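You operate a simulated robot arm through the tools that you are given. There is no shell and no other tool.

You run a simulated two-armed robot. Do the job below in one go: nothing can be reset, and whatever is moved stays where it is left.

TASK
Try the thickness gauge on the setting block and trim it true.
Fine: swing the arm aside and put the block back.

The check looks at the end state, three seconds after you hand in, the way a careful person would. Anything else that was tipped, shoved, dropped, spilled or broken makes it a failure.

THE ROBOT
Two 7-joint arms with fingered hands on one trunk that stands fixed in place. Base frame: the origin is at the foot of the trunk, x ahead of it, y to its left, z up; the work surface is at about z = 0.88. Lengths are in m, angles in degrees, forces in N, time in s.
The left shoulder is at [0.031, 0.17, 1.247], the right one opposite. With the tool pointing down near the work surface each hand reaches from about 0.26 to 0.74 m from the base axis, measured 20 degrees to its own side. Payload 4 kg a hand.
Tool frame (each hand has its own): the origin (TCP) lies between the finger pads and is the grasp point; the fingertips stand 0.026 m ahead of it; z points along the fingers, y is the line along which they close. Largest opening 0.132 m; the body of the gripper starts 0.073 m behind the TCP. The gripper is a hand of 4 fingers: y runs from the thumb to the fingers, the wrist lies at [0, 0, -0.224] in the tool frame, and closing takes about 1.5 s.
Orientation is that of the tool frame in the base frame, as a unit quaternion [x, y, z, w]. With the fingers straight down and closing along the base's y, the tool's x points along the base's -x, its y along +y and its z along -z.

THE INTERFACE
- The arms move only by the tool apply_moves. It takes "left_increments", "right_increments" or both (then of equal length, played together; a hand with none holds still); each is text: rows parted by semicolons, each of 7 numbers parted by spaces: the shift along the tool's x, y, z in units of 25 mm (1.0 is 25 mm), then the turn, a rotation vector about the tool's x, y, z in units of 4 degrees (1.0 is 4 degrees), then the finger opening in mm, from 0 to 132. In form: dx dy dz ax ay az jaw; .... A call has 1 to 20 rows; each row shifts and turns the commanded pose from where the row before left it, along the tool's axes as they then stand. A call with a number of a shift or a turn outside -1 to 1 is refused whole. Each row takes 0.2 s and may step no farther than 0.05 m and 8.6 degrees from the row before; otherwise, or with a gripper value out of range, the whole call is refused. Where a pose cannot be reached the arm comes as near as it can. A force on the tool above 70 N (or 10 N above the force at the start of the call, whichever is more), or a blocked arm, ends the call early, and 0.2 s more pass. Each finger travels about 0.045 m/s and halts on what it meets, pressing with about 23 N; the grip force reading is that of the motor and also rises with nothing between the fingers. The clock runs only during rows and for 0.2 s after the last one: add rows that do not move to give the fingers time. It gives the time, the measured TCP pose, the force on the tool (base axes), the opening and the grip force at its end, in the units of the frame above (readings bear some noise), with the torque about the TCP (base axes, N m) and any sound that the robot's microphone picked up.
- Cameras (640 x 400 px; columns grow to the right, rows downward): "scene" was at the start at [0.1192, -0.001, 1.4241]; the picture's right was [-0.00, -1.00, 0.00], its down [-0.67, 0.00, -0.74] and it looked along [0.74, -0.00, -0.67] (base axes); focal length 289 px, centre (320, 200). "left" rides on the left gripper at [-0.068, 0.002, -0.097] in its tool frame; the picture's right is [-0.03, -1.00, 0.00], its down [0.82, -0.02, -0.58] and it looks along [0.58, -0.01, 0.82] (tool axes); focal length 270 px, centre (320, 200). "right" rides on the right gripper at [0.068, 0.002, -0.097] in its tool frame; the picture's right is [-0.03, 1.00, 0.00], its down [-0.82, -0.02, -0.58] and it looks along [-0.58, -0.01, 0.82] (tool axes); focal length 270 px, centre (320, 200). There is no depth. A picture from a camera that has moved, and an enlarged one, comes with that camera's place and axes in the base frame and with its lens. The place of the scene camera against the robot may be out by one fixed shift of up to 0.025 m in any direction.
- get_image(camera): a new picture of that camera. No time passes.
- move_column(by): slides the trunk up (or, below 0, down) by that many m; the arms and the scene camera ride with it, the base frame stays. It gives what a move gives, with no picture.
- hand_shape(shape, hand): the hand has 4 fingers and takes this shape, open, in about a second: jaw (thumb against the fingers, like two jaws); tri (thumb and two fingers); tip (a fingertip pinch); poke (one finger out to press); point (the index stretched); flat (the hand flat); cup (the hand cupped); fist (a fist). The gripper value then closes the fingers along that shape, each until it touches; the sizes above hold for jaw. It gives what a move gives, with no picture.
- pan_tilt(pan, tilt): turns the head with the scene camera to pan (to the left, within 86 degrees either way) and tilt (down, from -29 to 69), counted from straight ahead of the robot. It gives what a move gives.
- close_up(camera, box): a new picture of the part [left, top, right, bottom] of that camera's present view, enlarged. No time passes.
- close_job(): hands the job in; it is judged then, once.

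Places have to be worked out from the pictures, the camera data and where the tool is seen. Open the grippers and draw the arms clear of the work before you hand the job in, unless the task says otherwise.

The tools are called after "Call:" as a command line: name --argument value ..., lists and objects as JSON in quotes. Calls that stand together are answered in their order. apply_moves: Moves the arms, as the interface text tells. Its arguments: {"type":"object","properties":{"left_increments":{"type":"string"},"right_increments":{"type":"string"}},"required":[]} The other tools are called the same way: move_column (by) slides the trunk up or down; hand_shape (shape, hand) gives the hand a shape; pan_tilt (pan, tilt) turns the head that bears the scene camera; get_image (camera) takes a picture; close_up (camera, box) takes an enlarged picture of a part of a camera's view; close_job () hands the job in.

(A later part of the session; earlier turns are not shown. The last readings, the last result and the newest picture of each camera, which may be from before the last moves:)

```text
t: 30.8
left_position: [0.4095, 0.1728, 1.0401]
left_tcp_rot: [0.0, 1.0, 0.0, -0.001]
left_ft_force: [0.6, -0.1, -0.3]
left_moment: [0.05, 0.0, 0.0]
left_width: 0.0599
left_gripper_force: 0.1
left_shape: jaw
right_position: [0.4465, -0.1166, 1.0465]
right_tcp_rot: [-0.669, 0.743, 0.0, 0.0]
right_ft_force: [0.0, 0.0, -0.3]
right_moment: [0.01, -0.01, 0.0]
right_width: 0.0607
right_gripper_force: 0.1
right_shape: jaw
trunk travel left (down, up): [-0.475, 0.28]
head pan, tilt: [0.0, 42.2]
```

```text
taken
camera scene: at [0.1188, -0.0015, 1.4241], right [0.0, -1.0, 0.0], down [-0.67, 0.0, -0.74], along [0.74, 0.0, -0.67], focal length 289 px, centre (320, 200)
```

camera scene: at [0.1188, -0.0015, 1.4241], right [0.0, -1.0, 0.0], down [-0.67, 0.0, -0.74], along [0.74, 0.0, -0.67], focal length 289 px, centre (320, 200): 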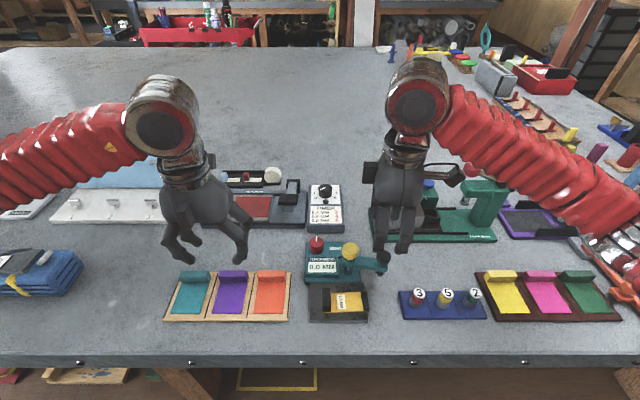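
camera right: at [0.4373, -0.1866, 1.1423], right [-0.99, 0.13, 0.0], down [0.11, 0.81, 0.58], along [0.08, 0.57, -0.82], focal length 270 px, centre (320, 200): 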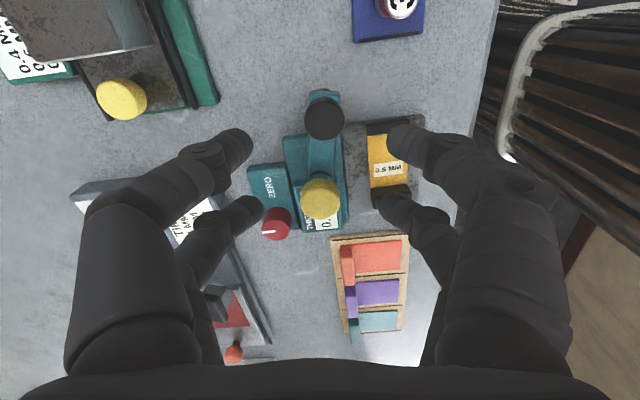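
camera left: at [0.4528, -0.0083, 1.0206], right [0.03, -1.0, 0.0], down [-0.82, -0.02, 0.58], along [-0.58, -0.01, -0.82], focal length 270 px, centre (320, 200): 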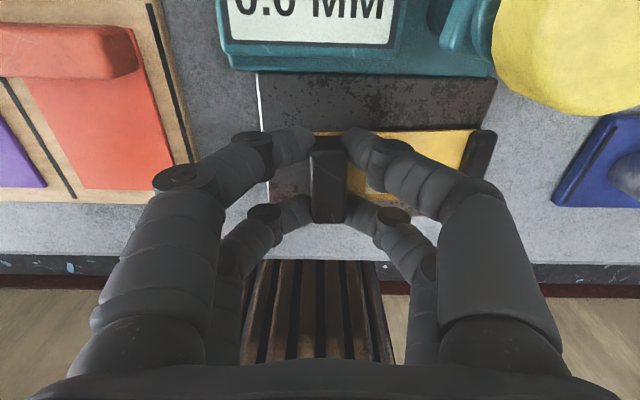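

Black knob confirmed at (0.443, −0.124). I descend so the fingers straddle the arm and knob, then narrow the opening to 40 mm.

Call:
apply_moves --right_increments "0 0.08 0.8 0 0 0 60;0 0 0.8 0 0 0 60;0 0 0.8 0 0 0 60;0 0 0.8 0 0 0 60;0 0 0.8 0 0 0 60;0 0 0 0 0 0 50;0 0 0 0 0 0 40;0 0 0 0 0 0 40;0 0 0 0 0 0 40"

Call:
get_image --camera "right"

Call:
close_up --camera "scene" --box '[290, 200, 450, 325]'

```text
t: 32.8
left_position: [0.4101, 0.1729, 1.0387]
left_tcp_rot: [0.0, 1.0, 0.0, -0.001]
left_ft_force: [0.4, 0.9, -0.6]
left_moment: [0.04, -0.02, 0.01]
left_width: 0.0596
left_gripper_force: 0.0
left_shape: jaw
right_position: [0.4452, -0.1163, 0.9447]
right_tcp_rot: [-0.669, 0.743, -0.001, -0.001]
right_ft_force: [0.3, 0.9, -0.4]
right_moment: [-0.02, 0.01, 0.0]
right_width: 0.0403
right_gripper_force: 0.0
right_shape: jaw
trunk travel left (down, up): [-0.475, 0.28]
head pan, tilt: [0.0, 42.2]
```

```text
taken
camera right: at [0.4352, -0.1858, 1.0415], right [-0.99, 0.13, 0.0], down [0.11, 0.81, 0.58], along [0.07, 0.57, -0.82], focal length 270 px, centre (320, 200)
```

right: 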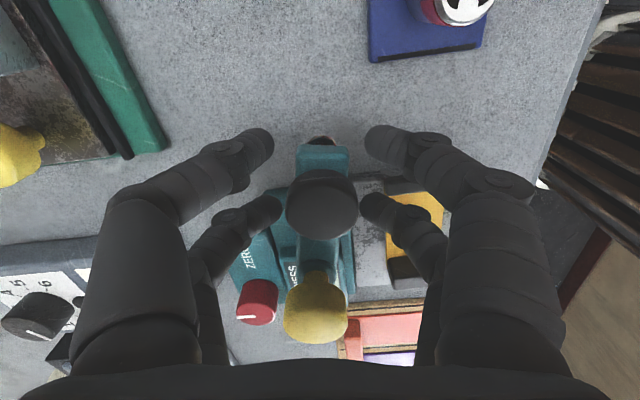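

```text
3.20 times, centred on (370, 262) of scene
camera zoom: at [0.119, -0.0011, 1.4241], right [0.0, -1.0, 0.0], down [-0.67, 0.0, -0.74], along [0.74, 0.0, -0.67], focal length 924 px, centre (160, 0)
```

zoom: 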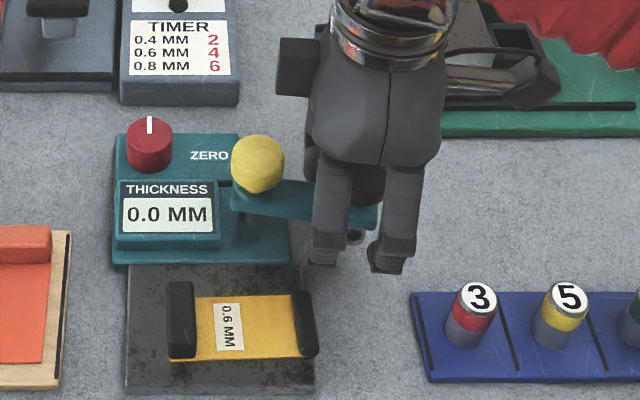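

Fingers straddle the knob and arm cleanly. I begin swinging it clockwise about the pivot, first 20°, watching forces.

Call:
apply_moves --right_increments "0 0.04 0 0 0 0 36;-0.0056 0.159 0 0 0 1 36;-0.0056 0.159 0 0 0 1 36;-0.0056 0.159 0 0 0 1 36;-0.0056 0.159 0 0 0 1 36;-0.0056 0.159 0 0 0 1 36;0 0 0 0 0 0 36"

Call:
get_image --camera "right"

Call:
close_up --camera "scene" --box '[290, 200, 450, 325]'

```text
t: 34.4
left_position: [0.4097, 0.1732, 1.0391]
left_tcp_rot: [0.0, 1.0, 0.0, 0.0]
left_ft_force: [-0.1, 0.0, -0.1]
left_moment: [0.0, -0.01, -0.02]
left_width: 0.0596
left_gripper_force: 0.0
left_shape: jaw
right_position: [0.4247, -0.1124, 0.9442]
right_tcp_rot: [-0.53, 0.848, 0.0, 0.0]
right_ft_force: [0.3, -0.9, 0.3]
right_moment: [0.0, 0.01, 0.0]
right_width: 0.0364
right_gripper_force: 0.1
right_shape: jaw
trunk travel left (down, up): [-0.475, 0.28]
head pan, tilt: [0.0, 42.2]
```

```text
taken
camera right: at [0.3917, -0.1738, 1.0399], right [-0.89, 0.46, 0.0], down [0.38, 0.72, 0.58], along [0.27, 0.51, -0.82], focal length 270 px, centre (320, 200)
```

right: 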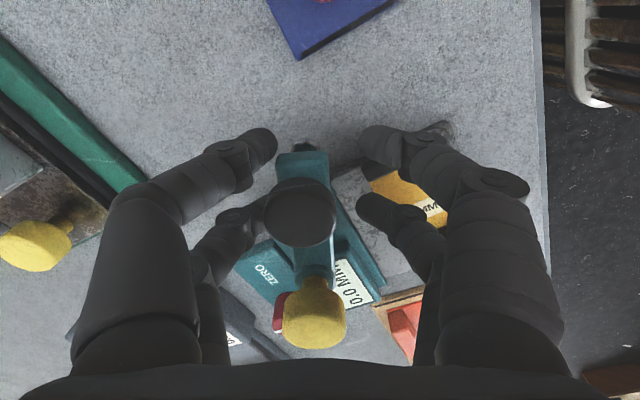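

```text
3.20 times, centred on (370, 262) of scene
camera zoom: at [0.1191, -0.0011, 1.4241], right [0.0, -1.0, 0.0], down [-0.67, 0.0, -0.74], along [0.74, 0.0, -0.67], focal length 924 px, centre (160, 0)
```

zoom: 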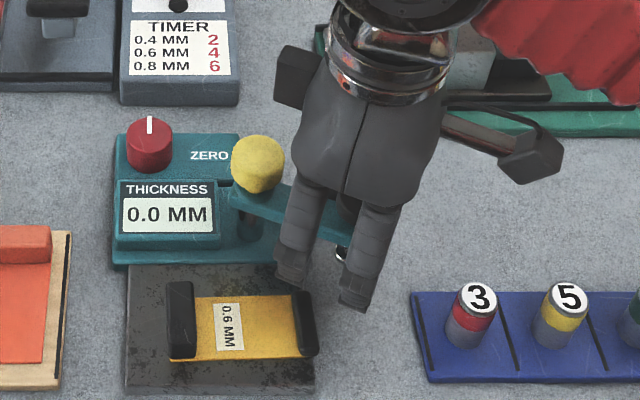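

The arm follows freely. I continue 48° more and check as the foot passes over the ridge.

Call:
apply_moves --right_increments "-0.0056 0.159 0 0 0 1 36;-0.0056 0.159 0 0 0 1 36;-0.0056 0.159 0 0 0 1 36;-0.0056 0.159 0 0 0 1 36;-0.0056 0.159 0 0 0 1 36;-0.0056 0.159 0 0 0 1 36;-0.0056 0.159 0 0 0 1 36;-0.0056 0.159 0 0 0 1 36;-0.0056 0.159 0 0 0 1 36;-0.0056 0.159 0 0 0 1 36;-0.0056 0.159 0 0 0 1 36;-0.0056 0.159 0 0 0 1 36;0 0 0 0 0 0 36"

Call:
get_image --camera "right"

Call:
close_up --camera "scene" --box '[270, 200, 430, 325]'

```text
t: 37.2
left_position: [0.4098, 0.1734, 1.0389]
left_tcp_rot: [0.001, 1.0, -0.001, -0.001]
left_ft_force: [0.6, -0.2, 0.7]
left_moment: [0.02, 0.02, -0.04]
left_width: 0.0597
left_gripper_force: 0.0
left_shape: jaw
right_position: [0.3941, -0.074, 0.9455]
right_tcp_rot: [-0.139, 0.99, 0.0, 0.001]
right_ft_force: [-0.8, -0.4, 0.7]
right_moment: [-0.04, 0.01, -0.03]
right_width: 0.0366
right_gripper_force: 0.0
right_shape: jaw
trunk travel left (down, up): [-0.475, 0.28]
head pan, tilt: [0.0, 42.2]
```

```text
taken
camera right: at [0.3274, -0.0936, 1.0414], right [-0.25, 0.97, 0.0], down [0.79, 0.21, 0.58], along [0.56, 0.14, -0.82], focal length 270 px, centre (320, 200)
```

right: 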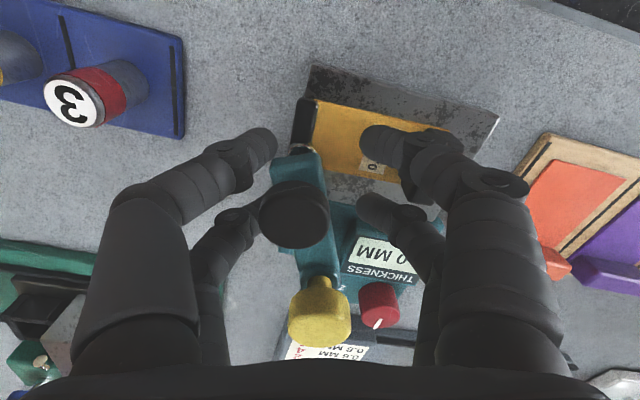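

```text
3.20 times, centred on (350, 262) of scene
camera zoom: at [0.119, -0.0012, 1.4241], right [0.0, -1.0, 0.0], down [-0.67, 0.0, -0.74], along [0.74, 0.0, -0.67], focal length 924 px, centre (224, 0)
```

zoom: 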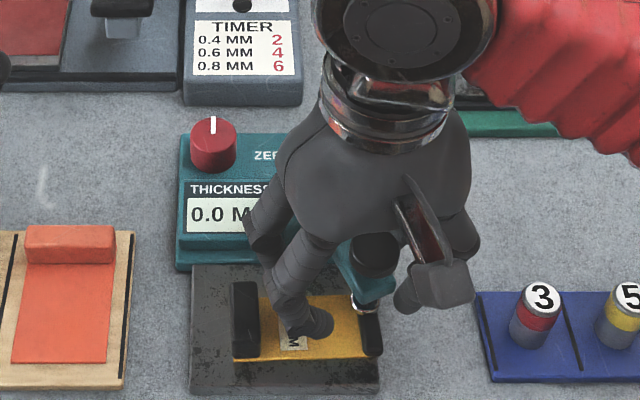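

The foot is right over the ridge with no resistance; the arm lags ~10°, knob at (0.397, −0.088). I raise the fingers 6 mm to clear the tall grip and swing 24° further.

Call:
apply_moves --right_increments "0 0 -0.24 0 0 0 36;-0.0056 0.159 0 0 0 1 36;-0.0056 0.159 0 0 0 1 36;-0.0056 0.159 0 0 0 1 36;-0.0056 0.159 0 0 0 1 36;-0.0056 0.159 0 0 0 1 36;-0.0056 0.159 0 0 0 1 36;0 0 0 0 0 0 36"

Call:
get_image --camera "right"

Call:
close_up --camera "scene" --box '[270, 200, 430, 325]'

Call:
close_up --camera "left" --box '[440, 40, 640, 180]'

```text
t: 39.0
left_position: [0.4089, 0.1726, 1.0392]
left_tcp_rot: [0.0, 1.0, 0.0, -0.001]
left_ft_force: [0.3, -0.8, 0.0]
left_moment: [0.0, 0.01, 0.02]
left_width: 0.0595
left_gripper_force: 0.1
left_shape: jaw
right_position: [0.3918, -0.053, 0.9514]
right_tcp_rot: [0.069, 0.998, 0.001, 0.0]
right_ft_force: [0.4, -0.2, -0.3]
right_moment: [-0.01, -0.03, 0.01]
right_width: 0.0366
right_gripper_force: 0.1
right_shape: jaw
trunk travel left (down, up): [-0.475, 0.28]
head pan, tilt: [0.0, 42.2]
```

```text
taken
camera right: at [0.3234, -0.042, 1.0464], right [0.16, 0.99, 0.0], down [0.81, -0.13, 0.58], along [0.57, -0.1, -0.82], focal length 270 px, centre (320, 200)
```

right: 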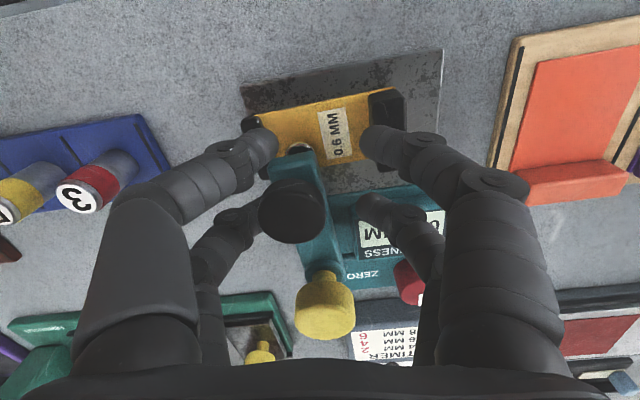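

```text
3.20 times, centred on (350, 262) of scene
camera zoom: at [0.1191, -0.0012, 1.4241], right [0.0, -1.0, 0.0], down [-0.67, 0.0, -0.74], along [0.74, 0.0, -0.67], focal length 924 px, centre (224, 0)
```

zoom: 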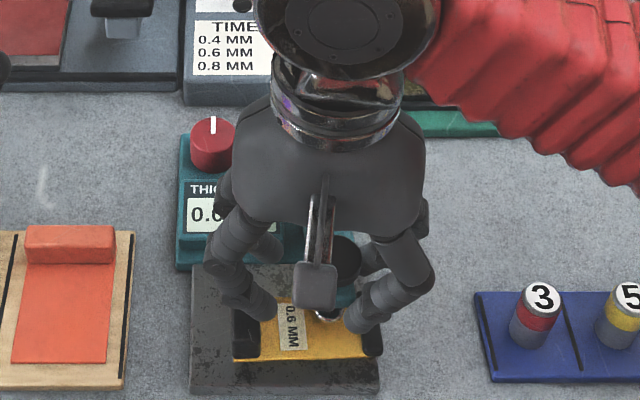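

```text
2.86 times, centred on (540, 110) of left
camera zoom: at [0.4772, 0.1749, 1.1354], right [0.03, -1.0, 0.0], down [-0.82, -0.02, 0.58], along [-0.58, -0.01, -0.82], focal length 772 px, centre (-309, 457)
```

zoom: 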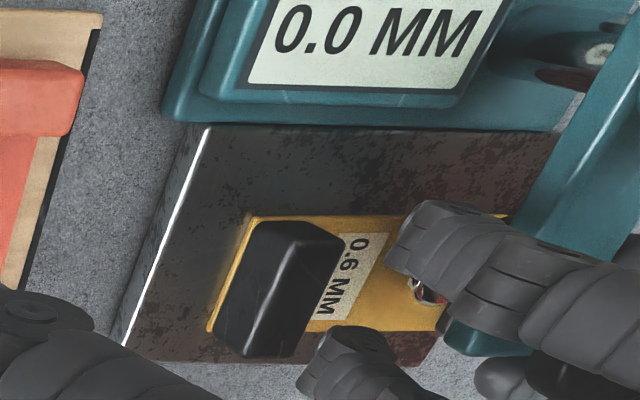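

Knob is at about (0.392, −0.066). Two more rows centre the foot on the shim, then I open and lift the right hand.

Call:
apply_moves --right_increments "-0.0056 0.159 0 0 0 1 36;-0.0056 0.159 0 0 0 1 36;0 0 0 0 0 0 45;0 0 0 0 0 0 55;0 0 -0.3 0 0 0 55;0 0 -0.8 0 0 0 55;0 0 -1 0 0 0 55;0 0 -1 0 0 0 55;0 0 -0.5 0 0 0 55;0 0 0 0 0 0 55"

Call:
get_image --camera "right"

Call:
close_up --camera "left" --box '[440, 20, 640, 180]'

```text
t: 41.2
left_position: [0.4075, 0.1727, 1.0397]
left_tcp_rot: [-0.001, 1.0, 0.0, -0.001]
left_ft_force: [-0.6, -0.4, 0.0]
left_moment: [-0.02, -0.01, 0.03]
left_width: 0.0594
left_gripper_force: 0.0
left_shape: jaw
right_position: [0.392, -0.0423, 1.0394]
right_tcp_rot: [0.138, 0.99, -0.001, -0.001]
right_ft_force: [-0.1, 0.1, 0.5]
right_moment: [-0.04, -0.02, -0.02]
right_width: 0.0545
right_gripper_force: 0.0
right_shape: jaw
trunk travel left (down, up): [-0.475, 0.28]
head pan, tilt: [0.0, 42.2]
```

```text
taken
camera right: at [0.3265, -0.0242, 1.1358], right [0.3, 0.95, 0.0], down [0.78, -0.24, 0.58], along [0.55, -0.17, -0.82], focal length 270 px, centre (320, 200)
```

right: 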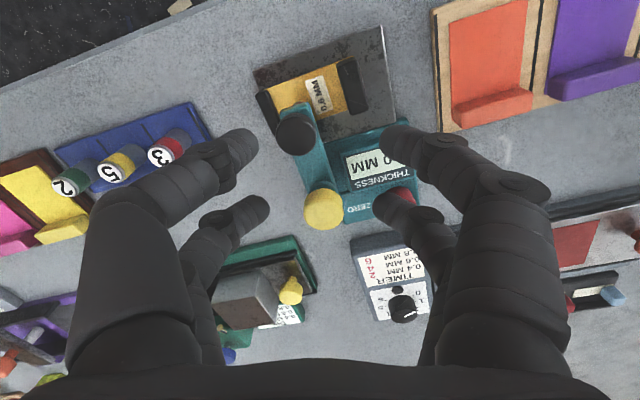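

```text
2.50 times, centred on (540, 100) of left
camera zoom: at [0.4772, 0.175, 1.1354], right [0.03, -1.0, 0.0], down [-0.82, -0.02, 0.58], along [-0.58, -0.01, -0.82], focal length 676 px, centre (-230, 450)
```

zoom: 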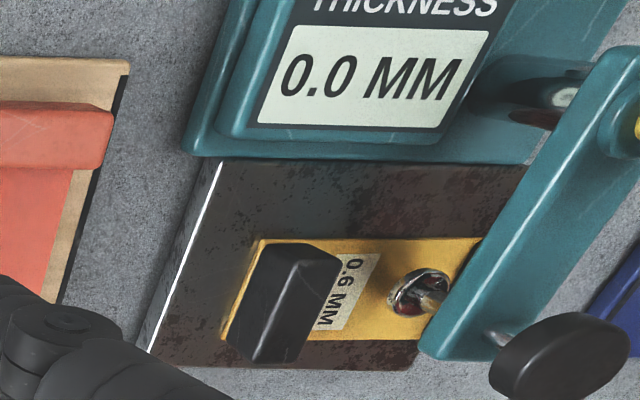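

The foot stands over the bare shim; display still 0.0 because the plunger is up. I raise the right hand and take the poke shape to press the black button.

Call:
apply_moves --right_increments "0 0 -1 0 0 0 55;0 0 -0.8 0 0 0 55;0 0 0 0 0 0 55"

Call:
hand_shape --hand "right" --shape "poke"

Call:
get_image --camera "right"

Call:
get_image --camera "scene"

Call:
get_image --camera "left"

```text
t: 42.0
left_position: [0.4095, 0.1731, 1.0392]
left_tcp_rot: [0.001, 1.0, -0.001, -0.001]
left_ft_force: [-0.1, 0.5, 0.8]
left_moment: [0.03, 0.0, 0.02]
left_width: 0.0599
left_gripper_force: 0.0
left_shape: jaw
right_position: [0.3923, -0.0408, 1.0856]
right_tcp_rot: [0.138, 0.99, -0.001, 0.0]
right_ft_force: [0.3, 0.3, -0.6]
right_moment: [0.0, -0.01, 0.0]
right_width: 0.0543
right_gripper_force: 0.2
right_shape: jaw
trunk travel left (down, up): [-0.475, 0.28]
head pan, tilt: [0.0, 42.2]
```

```text
t: 42.9
left_position: [0.4097, 0.1735, 1.0394]
left_tcp_rot: [0.0, 1.0, 0.0, -0.001]
left_ft_force: [0.5, 0.5, -0.4]
left_moment: [0.0, 0.03, 0.0]
left_width: 0.0593
left_gripper_force: 0.1
left_shape: jaw
right_position: [0.3919, -0.041, 1.0847]
right_tcp_rot: [0.138, 0.99, -0.001, 0.0]
right_ft_force: [-1.3, 0.4, -1.0]
right_moment: [0.0, 0.04, 0.01]
right_width: 0.0
right_gripper_force: 0.1
right_shape: poke
trunk travel left (down, up): [-0.475, 0.28]
head pan, tilt: [0.0, 42.2]
```

```text
taken
camera right: at [0.3263, -0.0225, 1.1803], right [0.3, 0.95, 0.0], down [0.78, -0.24, 0.58], along [0.55, -0.17, -0.82], focal length 270 px, centre (320, 200)
```

right: 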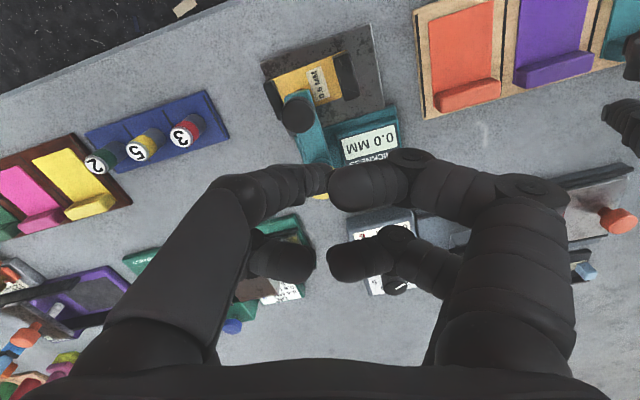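

```text
taken
camera scene: at [0.1191, -0.001, 1.4241], right [0.0, -1.0, 0.0], down [-0.67, 0.0, -0.74], along [0.74, 0.0, -0.67], focal length 289 px, centre (320, 200)
```

scene: 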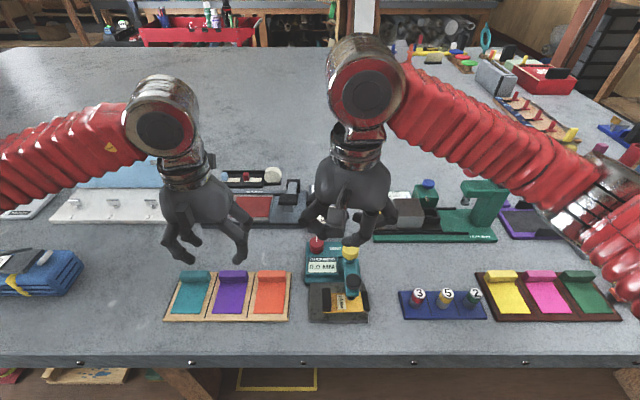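

```text
taken
camera left: at [0.4773, 0.175, 1.1354], right [0.03, -1.0, 0.0], down [-0.82, -0.02, 0.58], along [-0.58, -0.01, -0.82], focal length 270 px, centre (320, 200)
```

left: 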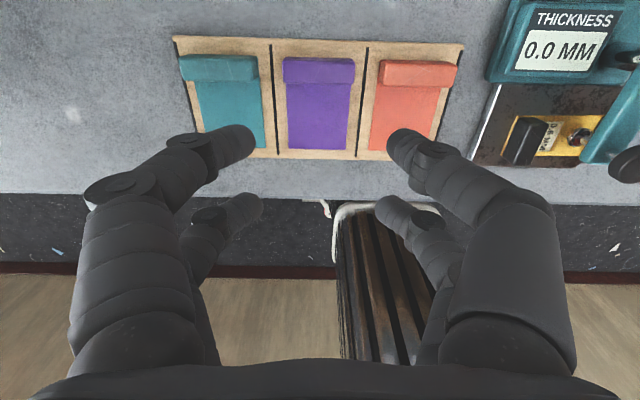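

Call:
close_up --camera "right" --box '[200, 130, 460, 300]'

Call:
close_up --camera "scene" --box '[290, 120, 430, 330]'

```text
2.35 times, centred on (330, 215) of right
camera zoom: at [0.3263, -0.0225, 1.1803], right [0.3, 0.95, 0.0], down [0.78, -0.24, 0.58], along [0.55, -0.17, -0.82], focal length 636 px, centre (296, 165)
```

zoom: 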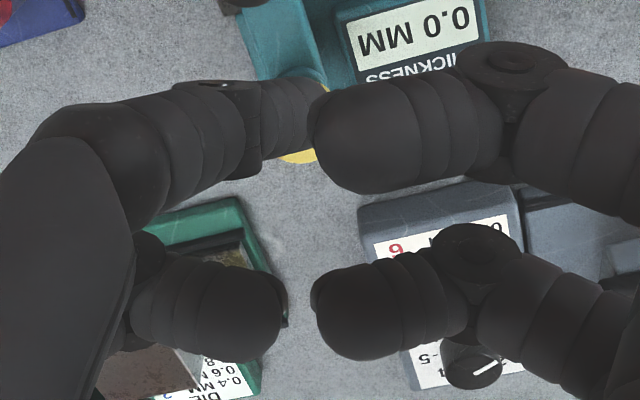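

```text
1.90 times, centred on (360, 225) of scene
camera zoom: at [0.1191, -0.001, 1.4241], right [0.0, -1.0, 0.0], down [-0.67, 0.0, -0.74], along [0.74, 0.0, -0.67], focal length 550 px, centre (244, 152)
```

zoom: 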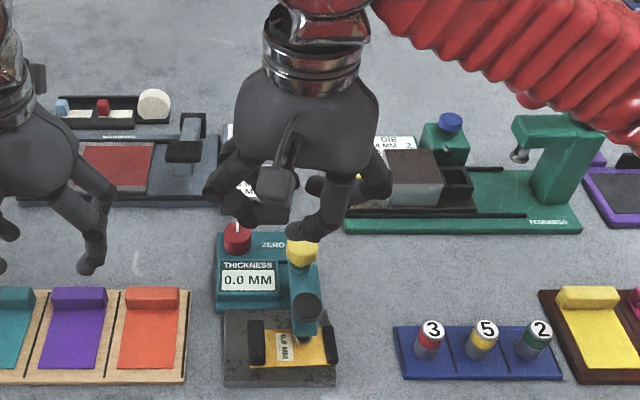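

The poke finger's tip seems near the TCP axis, but I want a second view. I move the left hand toward the ZERO knob side (staying high), from where its camera sees the right finger.

Call:
apply_moves --left_increments "-1 -0.4 -0.4 0 0 0 60;-1 -0.5 -0.4 0 0 0 60;-1 -0.7 0 0 0 0 60;-1 -0.7 0 0 0 0 60;-0.8 -0.6 0 0 0 0 60;0 0 0 0 0 0 60"

Call:
get_image --camera "left"

Call:
get_image --camera "scene"

```text
t: 44.3
left_position: [0.5296, 0.0993, 1.0605]
left_tcp_rot: [0.0, 1.0, 0.0, -0.001]
left_ft_force: [0.3, 0.4, -0.5]
left_moment: [0.0, -0.02, -0.02]
left_width: 0.0596
left_gripper_force: 0.0
left_shape: jaw
right_position: [0.3926, -0.0404, 1.0844]
right_tcp_rot: [0.138, 0.99, -0.001, 0.0]
right_ft_force: [-0.1, -0.4, 0.0]
right_moment: [-0.01, 0.04, -0.01]
right_width: 0.0
right_gripper_force: 0.0
right_shape: poke
trunk travel left (down, up): [-0.475, 0.28]
head pan, tilt: [0.0, 42.2]
```

```text
taken
camera left: at [0.5973, 0.1013, 1.1565], right [0.03, -1.0, 0.0], down [-0.82, -0.02, 0.58], along [-0.58, -0.01, -0.82], focal length 270 px, centre (320, 200)
```

left: 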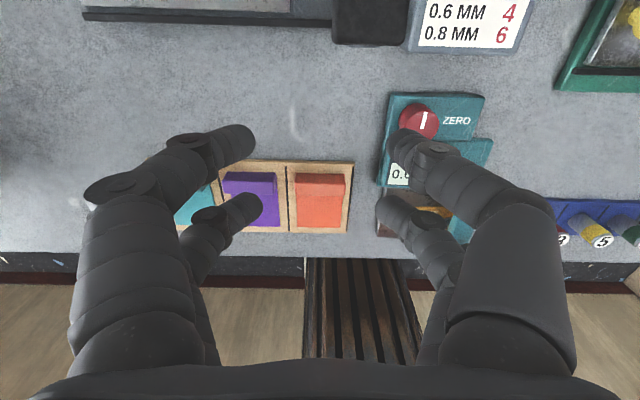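

```text
taken
camera scene: at [0.1188, -0.0007, 1.4241], right [0.0, -1.0, 0.0], down [-0.67, 0.0, -0.74], along [0.74, 0.0, -0.67], focal length 289 px, centre (320, 200)
```

scene: 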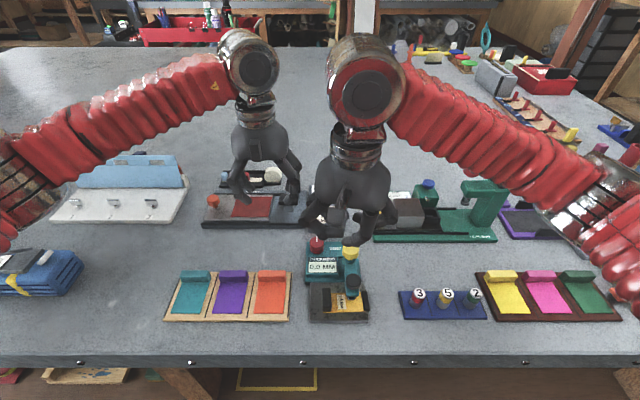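

The left fingers hide it. I align the right TCP over the black button and come down partway (tip still well above), then check views.

Call:
apply_moves --right_increments "-0.14 -0.86 0 0 0 0 0;0 0 0 0 0 0 0;0 0 0 0 0 0 0;0 0 0.7 0 0 0 0;0 0 0.7 0 0 0 0;0 0 0 0 0 0 0"

Call:
get_image --camera "right"

Call:
close_up --camera "scene" --box '[270, 160, 430, 330]'

```text
t: 45.7
left_position: [0.529, 0.0989, 1.0593]
left_tcp_rot: [0.0, 1.0, 0.001, 0.0]
left_ft_force: [-0.5, 0.9, -0.6]
left_moment: [0.04, -0.01, -0.01]
left_width: 0.0596
left_gripper_force: 0.1
left_shape: jaw
right_position: [0.3889, -0.0637, 1.0497]
right_tcp_rot: [0.139, 0.99, 0.0, 0.0]
right_ft_force: [0.2, 0.1, 0.1]
right_moment: [-0.02, 0.01, 0.02]
right_width: 0.0001
right_gripper_force: 0.1
right_shape: poke
trunk travel left (down, up): [-0.475, 0.28]
head pan, tilt: [0.0, 42.2]
```

```text
taken
camera right: at [0.3241, -0.0457, 1.1454], right [0.3, 0.95, 0.0], down [0.78, -0.24, 0.58], along [0.55, -0.17, -0.82], focal length 270 px, centre (320, 200)
```

right: 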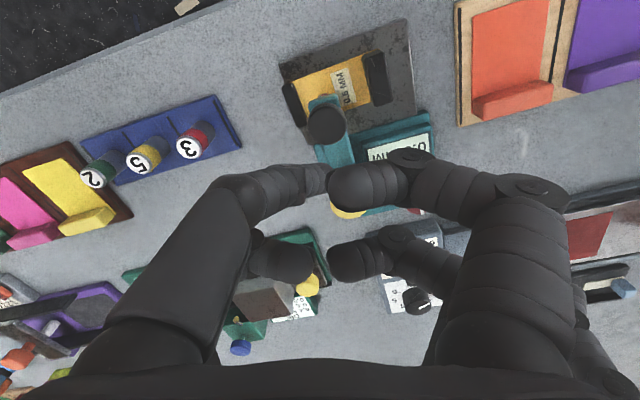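

```text
2.35 times, centred on (350, 245) of scene
camera zoom: at [0.1191, -0.001, 1.4241], right [0.0, -1.0, 0.0], down [-0.67, 0.0, -0.74], along [0.74, 0.0, -0.67], focal length 679 px, centre (249, 94)
```

zoom: 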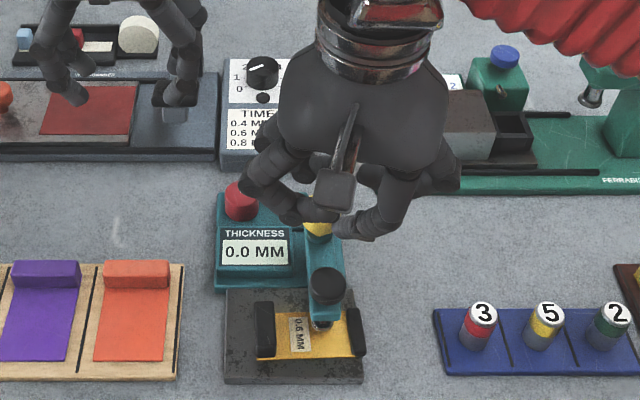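

Call:
apply_moves --right_increments "0 0 0 0 0 0 132;0 0 0 0 0 0 132;0 0 0 0 0 0 132;0 0 0 0 0 0 132;0 0 0 0 0 0 132"

Call:
get_image --camera "right"

Call:
close_up --camera "scene" --box '[270, 160, 430, 330]'

```text
t: 46.9
left_position: [0.5299, 0.0986, 1.0596]
left_tcp_rot: [0.0, 1.0, 0.0, 0.0]
left_ft_force: [-0.3, -0.3, 0.0]
left_moment: [-0.02, -0.01, -0.02]
left_width: 0.0597
left_gripper_force: 0.0
left_shape: jaw
right_position: [0.3891, -0.0651, 1.0496]
right_tcp_rot: [0.139, 0.99, -0.001, 0.0]
right_ft_force: [0.3, -0.6, -0.1]
right_moment: [-0.01, 0.0, -0.01]
right_width: 0.0
right_gripper_force: 0.1
right_shape: poke
trunk travel left (down, up): [-0.475, 0.28]
head pan, tilt: [0.0, 42.2]
```

```text
taken
camera right: at [0.3241, -0.0457, 1.1455], right [0.3, 0.95, 0.0], down [0.78, -0.24, 0.58], along [0.55, -0.17, -0.82], focal length 270 px, centre (320, 200)
```

right: 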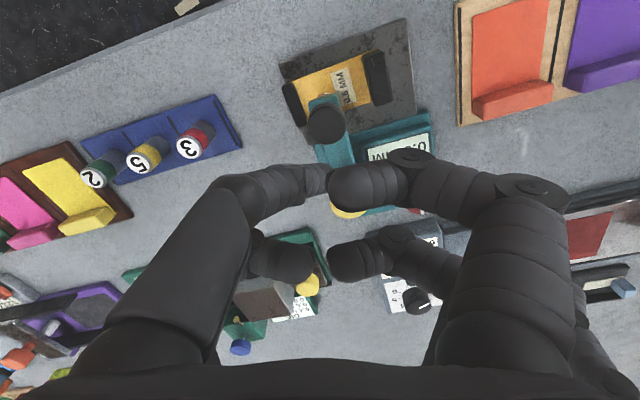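

```text
2.35 times, centred on (350, 245) of scene
camera zoom: at [0.1192, -0.0011, 1.4241], right [0.0, -1.0, 0.0], down [-0.67, 0.0, -0.74], along [0.74, 0.0, -0.67], focal length 679 px, centre (249, 94)
```

zoom: 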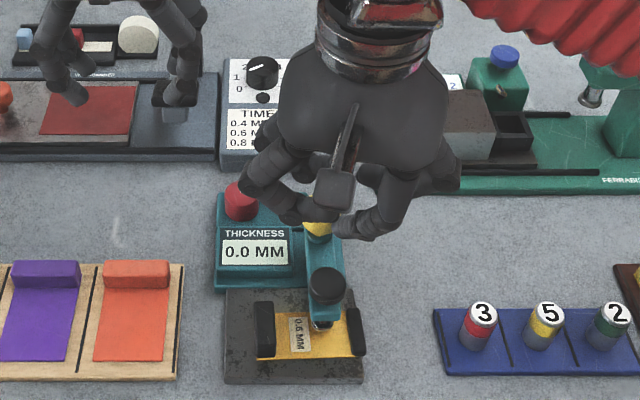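

The poke tip lies on the tool axis ~26 mm ahead of the TCP, right in line with the button at (0.389, −0.061). I descend to just above the button, then press in small steps.

Call:
apply_moves --right_increments "0.04 0.13 0.6 0 0 0 0;0 0 0.8 0 0 0 0;0 0 0.8 0 0 0 0;0 0 0.38 0 0 0 0;0 0 0.1 0 0 0 0;0 0 0.1 0 0 0 0;0 0 0.1 0 0 0 0;0 0 0 0 0 0 0"

Call:
get_image --camera "right"

Call:
close_up --camera "scene" --box '[270, 200, 430, 330]'

```text
t: 48.7
left_position: [0.5275, 0.0983, 1.0624]
left_tcp_rot: [0.001, 1.0, 0.0, 0.001]
left_ft_force: [0.0, -0.3, 0.8]
left_moment: [-0.02, -0.02, -0.02]
left_width: 0.0593
left_gripper_force: 0.0
left_shape: jaw
right_position: [0.3888, -0.0626, 0.981]
right_tcp_rot: [0.139, 0.99, 0.002, 0.003]
right_ft_force: [-5.0, -10.4, 40.9]
right_moment: [-0.22, 0.16, 0.0]
right_width: 0.0
right_gripper_force: 0.1
right_shape: poke
trunk travel left (down, up): [-0.475, 0.28]
head pan, tilt: [0.0, 42.2]
heard: click
```

```text
taken
camera right: at [0.3224, -0.0438, 1.077], right [0.3, 0.95, 0.0], down [0.78, -0.24, 0.58], along [0.56, -0.17, -0.81], focal length 270 px, centre (320, 200)
```

right: 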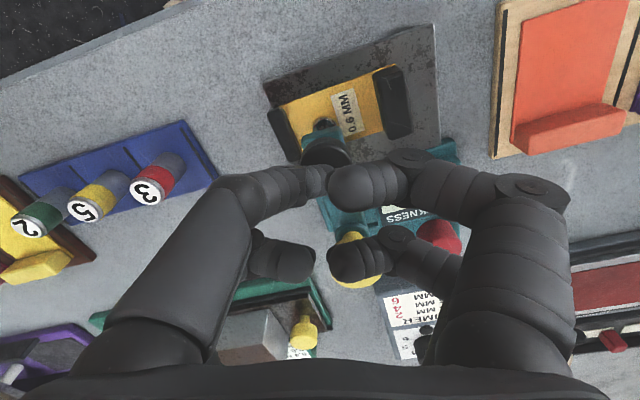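

```text
3.08 times, centred on (350, 265) of scene
camera zoom: at [0.1154, -0.002, 1.4248], right [0.0, -1.0, 0.0], down [-0.67, 0.0, -0.74], along [0.74, 0.0, -0.67], focal length 888 px, centre (228, 0)
```

zoom: 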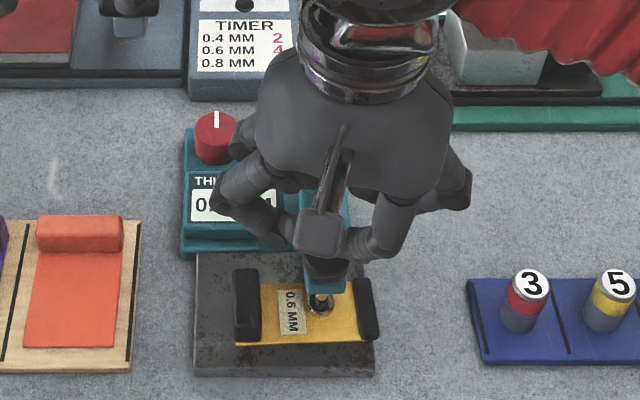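

A click was heard with 41 N: the plunger reached the shim. I back off and read the display.

Call:
apply_moves --right_increments "0 0 -0.3 0 0 0 0;0 0 -0.8 0 0 0 0;0 0 -1 0 0 0 0;0 0 -0.6 0 0 0 0;0 0 0 0 0 0 0"

Call:
close_up --camera "scene" --box '[270, 200, 430, 330]'

Call:
get_image --camera "left"

```text
t: 49.9
left_position: [0.5302, 0.0995, 1.0593]
left_tcp_rot: [0.0, 1.0, 0.0, -0.001]
left_ft_force: [-0.4, -0.5, 0.0]
left_moment: [0.05, -0.02, -0.02]
left_width: 0.0597
left_gripper_force: 0.0
left_shape: jaw
right_position: [0.3898, -0.0612, 1.0462]
right_tcp_rot: [0.139, 0.99, -0.001, 0.0]
right_ft_force: [0.1, 0.4, 0.4]
right_moment: [0.02, 0.0, 0.02]
right_width: 0.0001
right_gripper_force: 0.0
right_shape: poke
trunk travel left (down, up): [-0.475, 0.28]
head pan, tilt: [0.0, 42.2]
```

```text
3.08 times, centred on (350, 265) of scene
camera zoom: at [0.1194, -0.001, 1.424], right [0.0, -1.0, 0.0], down [-0.67, 0.0, -0.74], along [0.74, 0.0, -0.67], focal length 888 px, centre (228, 0)
```

zoom: 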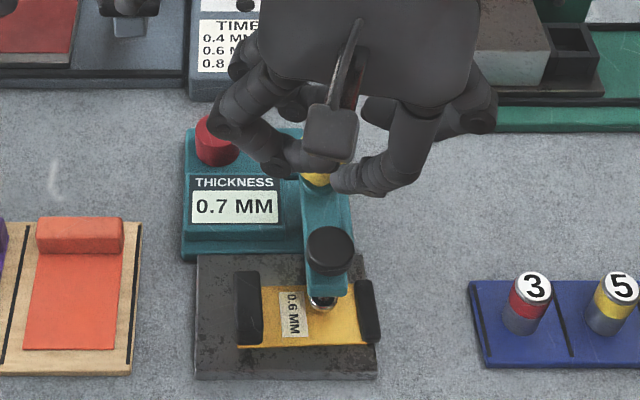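

```text
taken
camera left: at [0.5975, 0.1011, 1.1561], right [0.03, -1.0, 0.0], down [-0.82, -0.02, 0.58], along [-0.58, -0.01, -0.82], focal length 270 px, centre (320, 200)
```

left: 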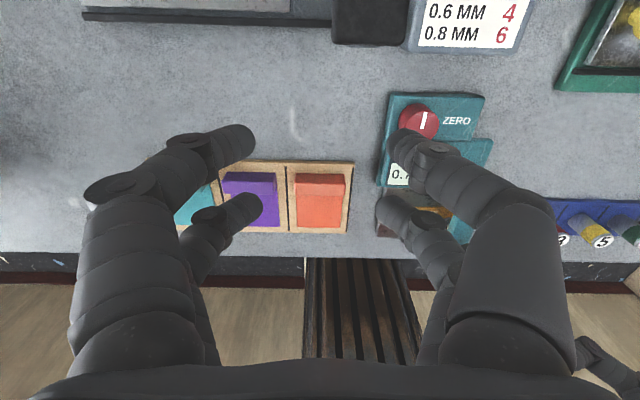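

The reading latched at 0.7 MM while the block is 0.6, so ZERO needs to come down 0.1. I move the right hand up and away, and bring the left hand above the red ZERO knob.

Call:
apply_moves --right_increments "0 -1 -0.6 0 0 0 0;0 -1 -0.6 0 0 0 0;0 -1 -0.6 0 0 0 0;0 -1 0 0 0 0 0;0 -1 0 0 0 0 0;0 -1 0 0 0 0 0;0 0 0 0 0 0 0" --left_increments "0 0 0 0 0 0 60;0 0 0 0 0 0 60;0.1 -0.74 0.4 0 0 0 60;0.2 -1 0.4 0 0 0 60;0.2 -1 0.4 0 0 0 60;0.16 -1 0 0 0 0 60;0 0 0 0 0 0 60"

Call:
get_image --camera "left"

Call:
get_image --camera "scene"

```text
t: 51.5
left_position: [0.5133, 0.0056, 1.0281]
left_tcp_rot: [-0.001, 1.0, 0.0, -0.001]
left_ft_force: [-0.5, 0.4, 0.1]
left_moment: [-0.01, -0.01, -0.02]
left_width: 0.0596
left_gripper_force: 0.1
left_shape: jaw
right_position: [0.3506, -0.2041, 1.0921]
right_tcp_rot: [0.139, 0.99, 0.0, 0.0]
right_ft_force: [0.3, 0.5, 0.5]
right_moment: [-0.04, 0.0, 0.0]
right_width: 0.0
right_gripper_force: 0.0
right_shape: poke
trunk travel left (down, up): [-0.475, 0.28]
head pan, tilt: [0.0, 42.2]
```

```text
taken
camera left: at [0.5812, 0.0084, 1.1244], right [0.03, -1.0, 0.0], down [-0.82, -0.02, 0.58], along [-0.58, -0.02, -0.82], focal length 270 px, centre (320, 200)
```

left: 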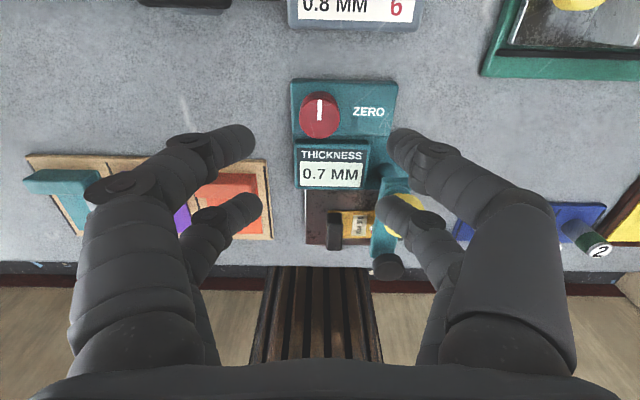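

```text
taken
camera scene: at [0.1196, -0.0003, 1.424], right [0.0, -1.0, 0.0], down [-0.67, 0.0, -0.74], along [0.74, 0.0, -0.67], focal length 289 px, centre (320, 200)
```

scene: 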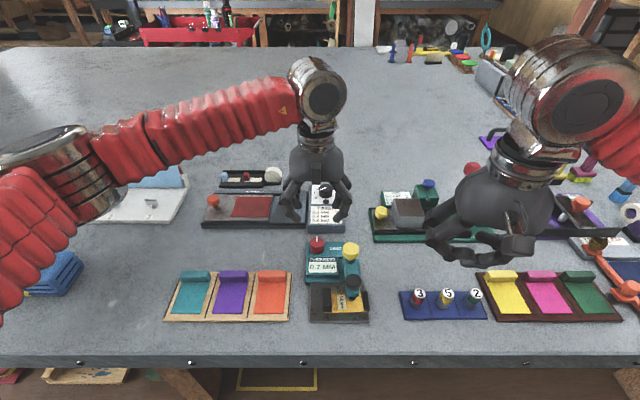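

Left camera sees knob and display together. Knob axis is at (0.512, 0.006). I descend until the fingertips are around the knob (tips ≈0.904, above the display housing), with force check.

Call:
apply_moves --left_increments "0.06 0 0.8 0 0 0 60;0 0 0.8 0 0 0 60;0 0 0.8 0 0 0 60;0 0 0.8 0 0 0 60;0 0 0.4 0 0 0 60;0 0 0.3 0 0 0 60;0 0 0 0 0 0 60"

Call:
get_image --camera "left"

Call:
close_up --camera "scene" --box '[260, 190, 400, 300]'

```text
t: 53.1
left_position: [0.5127, 0.0086, 0.9315]
left_tcp_rot: [0.0, 1.0, 0.0, -0.001]
left_ft_force: [0.1, -0.3, 0.1]
left_moment: [0.01, 0.02, 0.03]
left_width: 0.0597
left_gripper_force: 0.1
left_shape: jaw
right_position: [0.349, -0.205, 1.0916]
right_tcp_rot: [0.139, 0.99, -0.001, 0.0]
right_ft_force: [1.6, -1.4, 0.3]
right_moment: [-0.03, -0.02, -0.01]
right_width: 0.0002
right_gripper_force: 0.0
right_shape: poke
trunk travel left (down, up): [-0.475, 0.28]
head pan, tilt: [0.0, 42.2]
```

```text
taken
camera left: at [0.5797, 0.009, 1.0277], right [0.03, -1.0, 0.0], down [-0.82, -0.02, 0.58], along [-0.58, -0.01, -0.82], focal length 270 px, centre (320, 200)
```

left: 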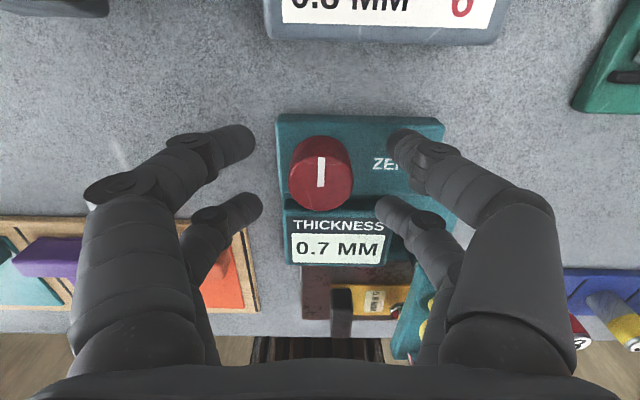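

```text
3.64 times, centred on (330, 245) of scene
camera zoom: at [0.119, -0.0011, 1.4241], right [0.0, -1.0, 0.0], down [-0.67, 0.0, -0.74], along [0.74, 0.0, -0.67], focal length 1050 px, centre (284, 36)
```

zoom: 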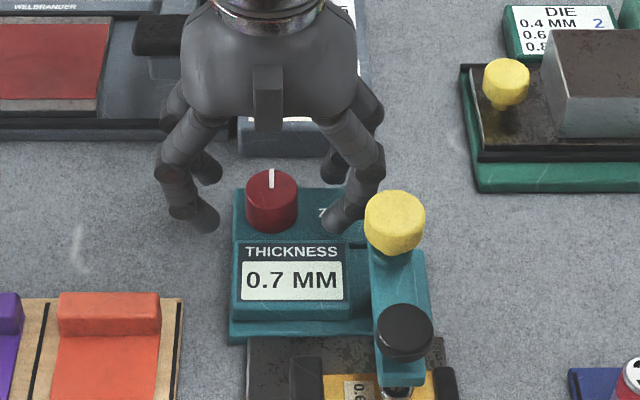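

Knob centre is (0.510, 0.007). I centre the hand and close gradually, watching lateral force.

Call:
apply_moves --left_increments "0.1 -0.05 0.04 0 0 0 50;0 0 0 0 0 0 44;0 0 0 0 0 0 40;0 0 0 0 0 0 36;0 0 0 0 0 0 36"

Call:
get_image --camera "left"

```text
t: 54.3
left_position: [0.5098, 0.0059, 0.9302]
left_tcp_rot: [0.0, 1.0, 0.0, -0.001]
left_ft_force: [0.4, -0.2, -0.6]
left_moment: [-0.01, -0.03, 0.02]
left_width: 0.0365
left_gripper_force: 0.1
left_shape: jaw
right_position: [0.3497, -0.2039, 1.0921]
right_tcp_rot: [0.14, 0.99, -0.001, -0.001]
right_ft_force: [0.0, -0.4, -0.2]
right_moment: [0.03, -0.02, -0.01]
right_width: 0.0
right_gripper_force: 0.1
right_shape: poke
trunk travel left (down, up): [-0.475, 0.28]
head pan, tilt: [0.0, 42.2]
```

```text
taken
camera left: at [0.5773, 0.0076, 1.027], right [0.03, -1.0, 0.0], down [-0.82, -0.02, 0.58], along [-0.58, -0.01, -0.82], focal length 270 px, centre (320, 200)
```

left: 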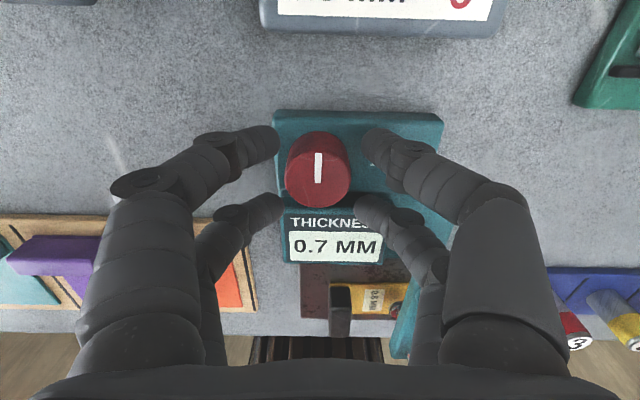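

Well centred. I close further until light contact.

Call:
apply_moves --left_increments "0 0 0 0 0 0 32;0 0 0 0 0 0 28;0 0 0 0 0 0 24;0 0 0 0 0 0 24;0 0 0 0 0 0 24"

Call:
get_image --camera "left"

```text
t: 55.5
left_position: [0.51, 0.0055, 0.9302]
left_tcp_rot: [0.0, 1.0, 0.0, -0.001]
left_ft_force: [0.0, 1.3, -0.3]
left_moment: [0.02, 0.03, 0.01]
left_width: 0.0246
left_gripper_force: 0.1
left_shape: jaw
right_position: [0.3493, -0.2043, 1.0927]
right_tcp_rot: [0.138, 0.99, -0.001, 0.001]
right_ft_force: [-0.2, -0.5, -0.4]
right_moment: [-0.02, 0.01, 0.0]
right_width: 0.0
right_gripper_force: 0.0
right_shape: poke
trunk travel left (down, up): [-0.475, 0.28]
head pan, tilt: [0.0, 42.2]
```

```text
taken
camera left: at [0.5773, 0.0077, 1.027], right [0.03, -1.0, 0.0], down [-0.82, -0.02, 0.58], along [-0.58, -0.01, -0.82], focal length 270 px, centre (320, 200)
```

left: 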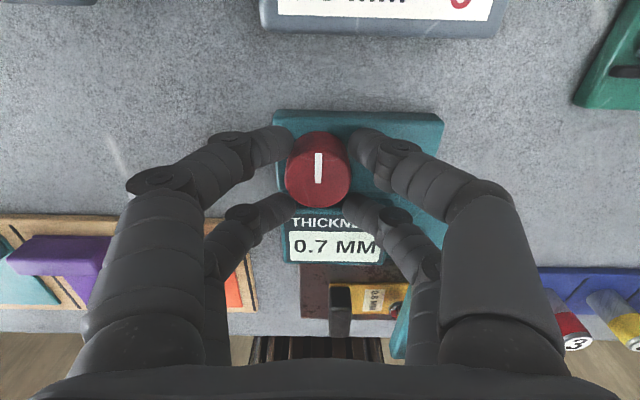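

Call:
apply_moves --left_increments "0 0 0 0 0 0 20;0 0 0 0 0 0 16;0 0 0 0 0 0 12;0 0 0 0 0 0 12;0 0 0 0 0 0 12"

Call:
get_image --camera "left"

```text
t: 56.7
left_position: [0.5098, 0.007, 0.9294]
left_tcp_rot: [-0.001, 1.0, 0.002, -0.001]
left_ft_force: [2.4, 1.6, -3.4]
left_moment: [0.01, 0.01, -0.03]
left_width: 0.0046
left_gripper_force: 23.0
left_shape: jaw
right_position: [0.3483, -0.2053, 1.092]
right_tcp_rot: [0.138, 0.99, -0.002, 0.001]
right_ft_force: [0.1, -0.5, -0.1]
right_moment: [0.0, 0.05, 0.03]
right_width: 0.0
right_gripper_force: 0.2
right_shape: poke
trunk travel left (down, up): [-0.475, 0.28]
head pan, tilt: [0.0, 42.2]
```

```text
taken
camera left: at [0.5778, 0.0082, 1.0263], right [0.03, -1.0, 0.0], down [-0.82, -0.02, 0.58], along [-0.58, -0.01, -0.82], focal length 270 px, centre (320, 200)
```

left: 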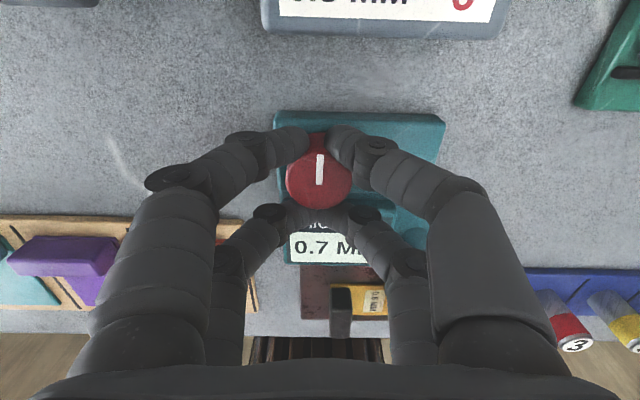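

The finger pairs have wrapped the knob from four sides with a balanced hold. I try turning 12° counter-clockwise and watch the pointer and display.

Call:
apply_moves --left_increments "0 0 0 0 0 -1 12;0 0 0 0 0 -1 12;0 0 0 0 0 -1 12;0 0 0 0 0 0 12"

Call:
get_image --camera "left"

Call:
close_up --camera "scene" --box '[260, 190, 400, 300]'

```text
t: 57.7
left_position: [0.5109, 0.007, 0.9302]
left_tcp_rot: [-0.106, 0.994, -0.001, 0.0]
left_ft_force: [4.5, 1.4, -5.7]
left_moment: [0.05, -0.02, -0.03]
left_width: 0.0046
left_gripper_force: 22.9
left_shape: jaw
right_position: [0.3509, -0.2032, 1.0917]
right_tcp_rot: [0.138, 0.99, -0.002, 0.001]
right_ft_force: [0.4, -0.1, 0.9]
right_moment: [0.03, 0.03, -0.01]
right_width: 0.0001
right_gripper_force: 0.1
right_shape: poke
trunk travel left (down, up): [-0.475, 0.28]
head pan, tilt: [0.0, 42.2]
```

```text
taken
camera left: at [0.576, 0.0222, 1.0265], right [0.23, -0.97, 0.0], down [-0.79, -0.19, 0.58], along [-0.56, -0.14, -0.82], focal length 270 px, centre (320, 200)
```

left: 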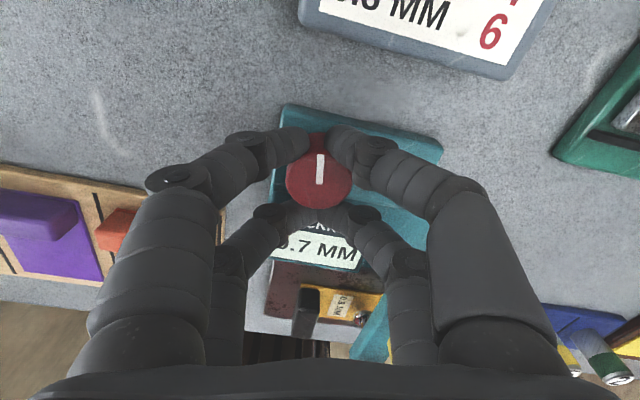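

```text
3.64 times, centred on (330, 245) of scene
camera zoom: at [0.1203, -0.0009, 1.424], right [0.0, -1.0, 0.0], down [-0.67, 0.0, -0.74], along [0.74, 0.0, -0.67], focal length 1050 px, centre (284, 36)
```

zoom: 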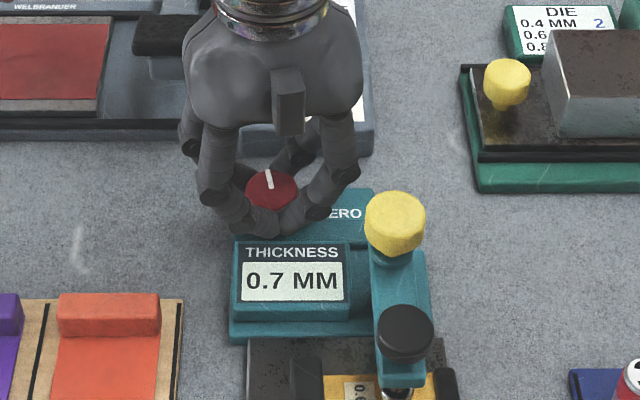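

The knob turns with the hand (pointer now tilted left ~12°); display still 0.7. I turn another 12° to see if the display follows.

Call:
apply_moves --left_increments "0 0 0 0 0 -1 12;0 0 0 0 0 -1 12;0 0 0 0 0 -1 12;0 0 0 0 0 0 12"

Call:
close_up --camera "scene" --box '[260, 190, 400, 300]'

```text
t: 58.7
left_position: [0.5102, 0.0062, 0.9313]
left_tcp_rot: [-0.209, 0.978, 0.0, -0.002]
left_ft_force: [5.2, 1.7, -3.2]
left_moment: [0.03, -0.06, -0.03]
left_width: 0.0045
left_gripper_force: 22.8
left_shape: jaw
right_position: [0.3499, -0.2034, 1.0915]
right_tcp_rot: [0.139, 0.99, -0.001, 0.0]
right_ft_force: [-0.4, -0.5, 0.4]
right_moment: [0.0, 0.01, 0.03]
right_width: 0.0001
right_gripper_force: 0.0
right_shape: poke
trunk travel left (down, up): [-0.475, 0.28]
head pan, tilt: [0.0, 42.2]
```

```text
3.64 times, centred on (330, 245) of scene
camera zoom: at [0.1201, -0.0009, 1.424], right [0.0, -1.0, 0.0], down [-0.67, 0.0, -0.74], along [0.74, 0.0, -0.67], focal length 1050 px, centre (284, 36)
```

zoom: 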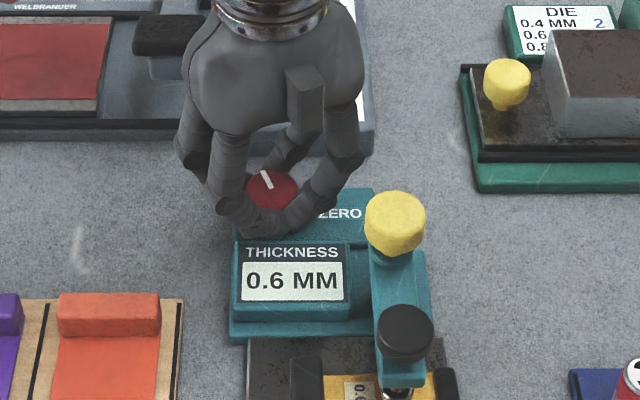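

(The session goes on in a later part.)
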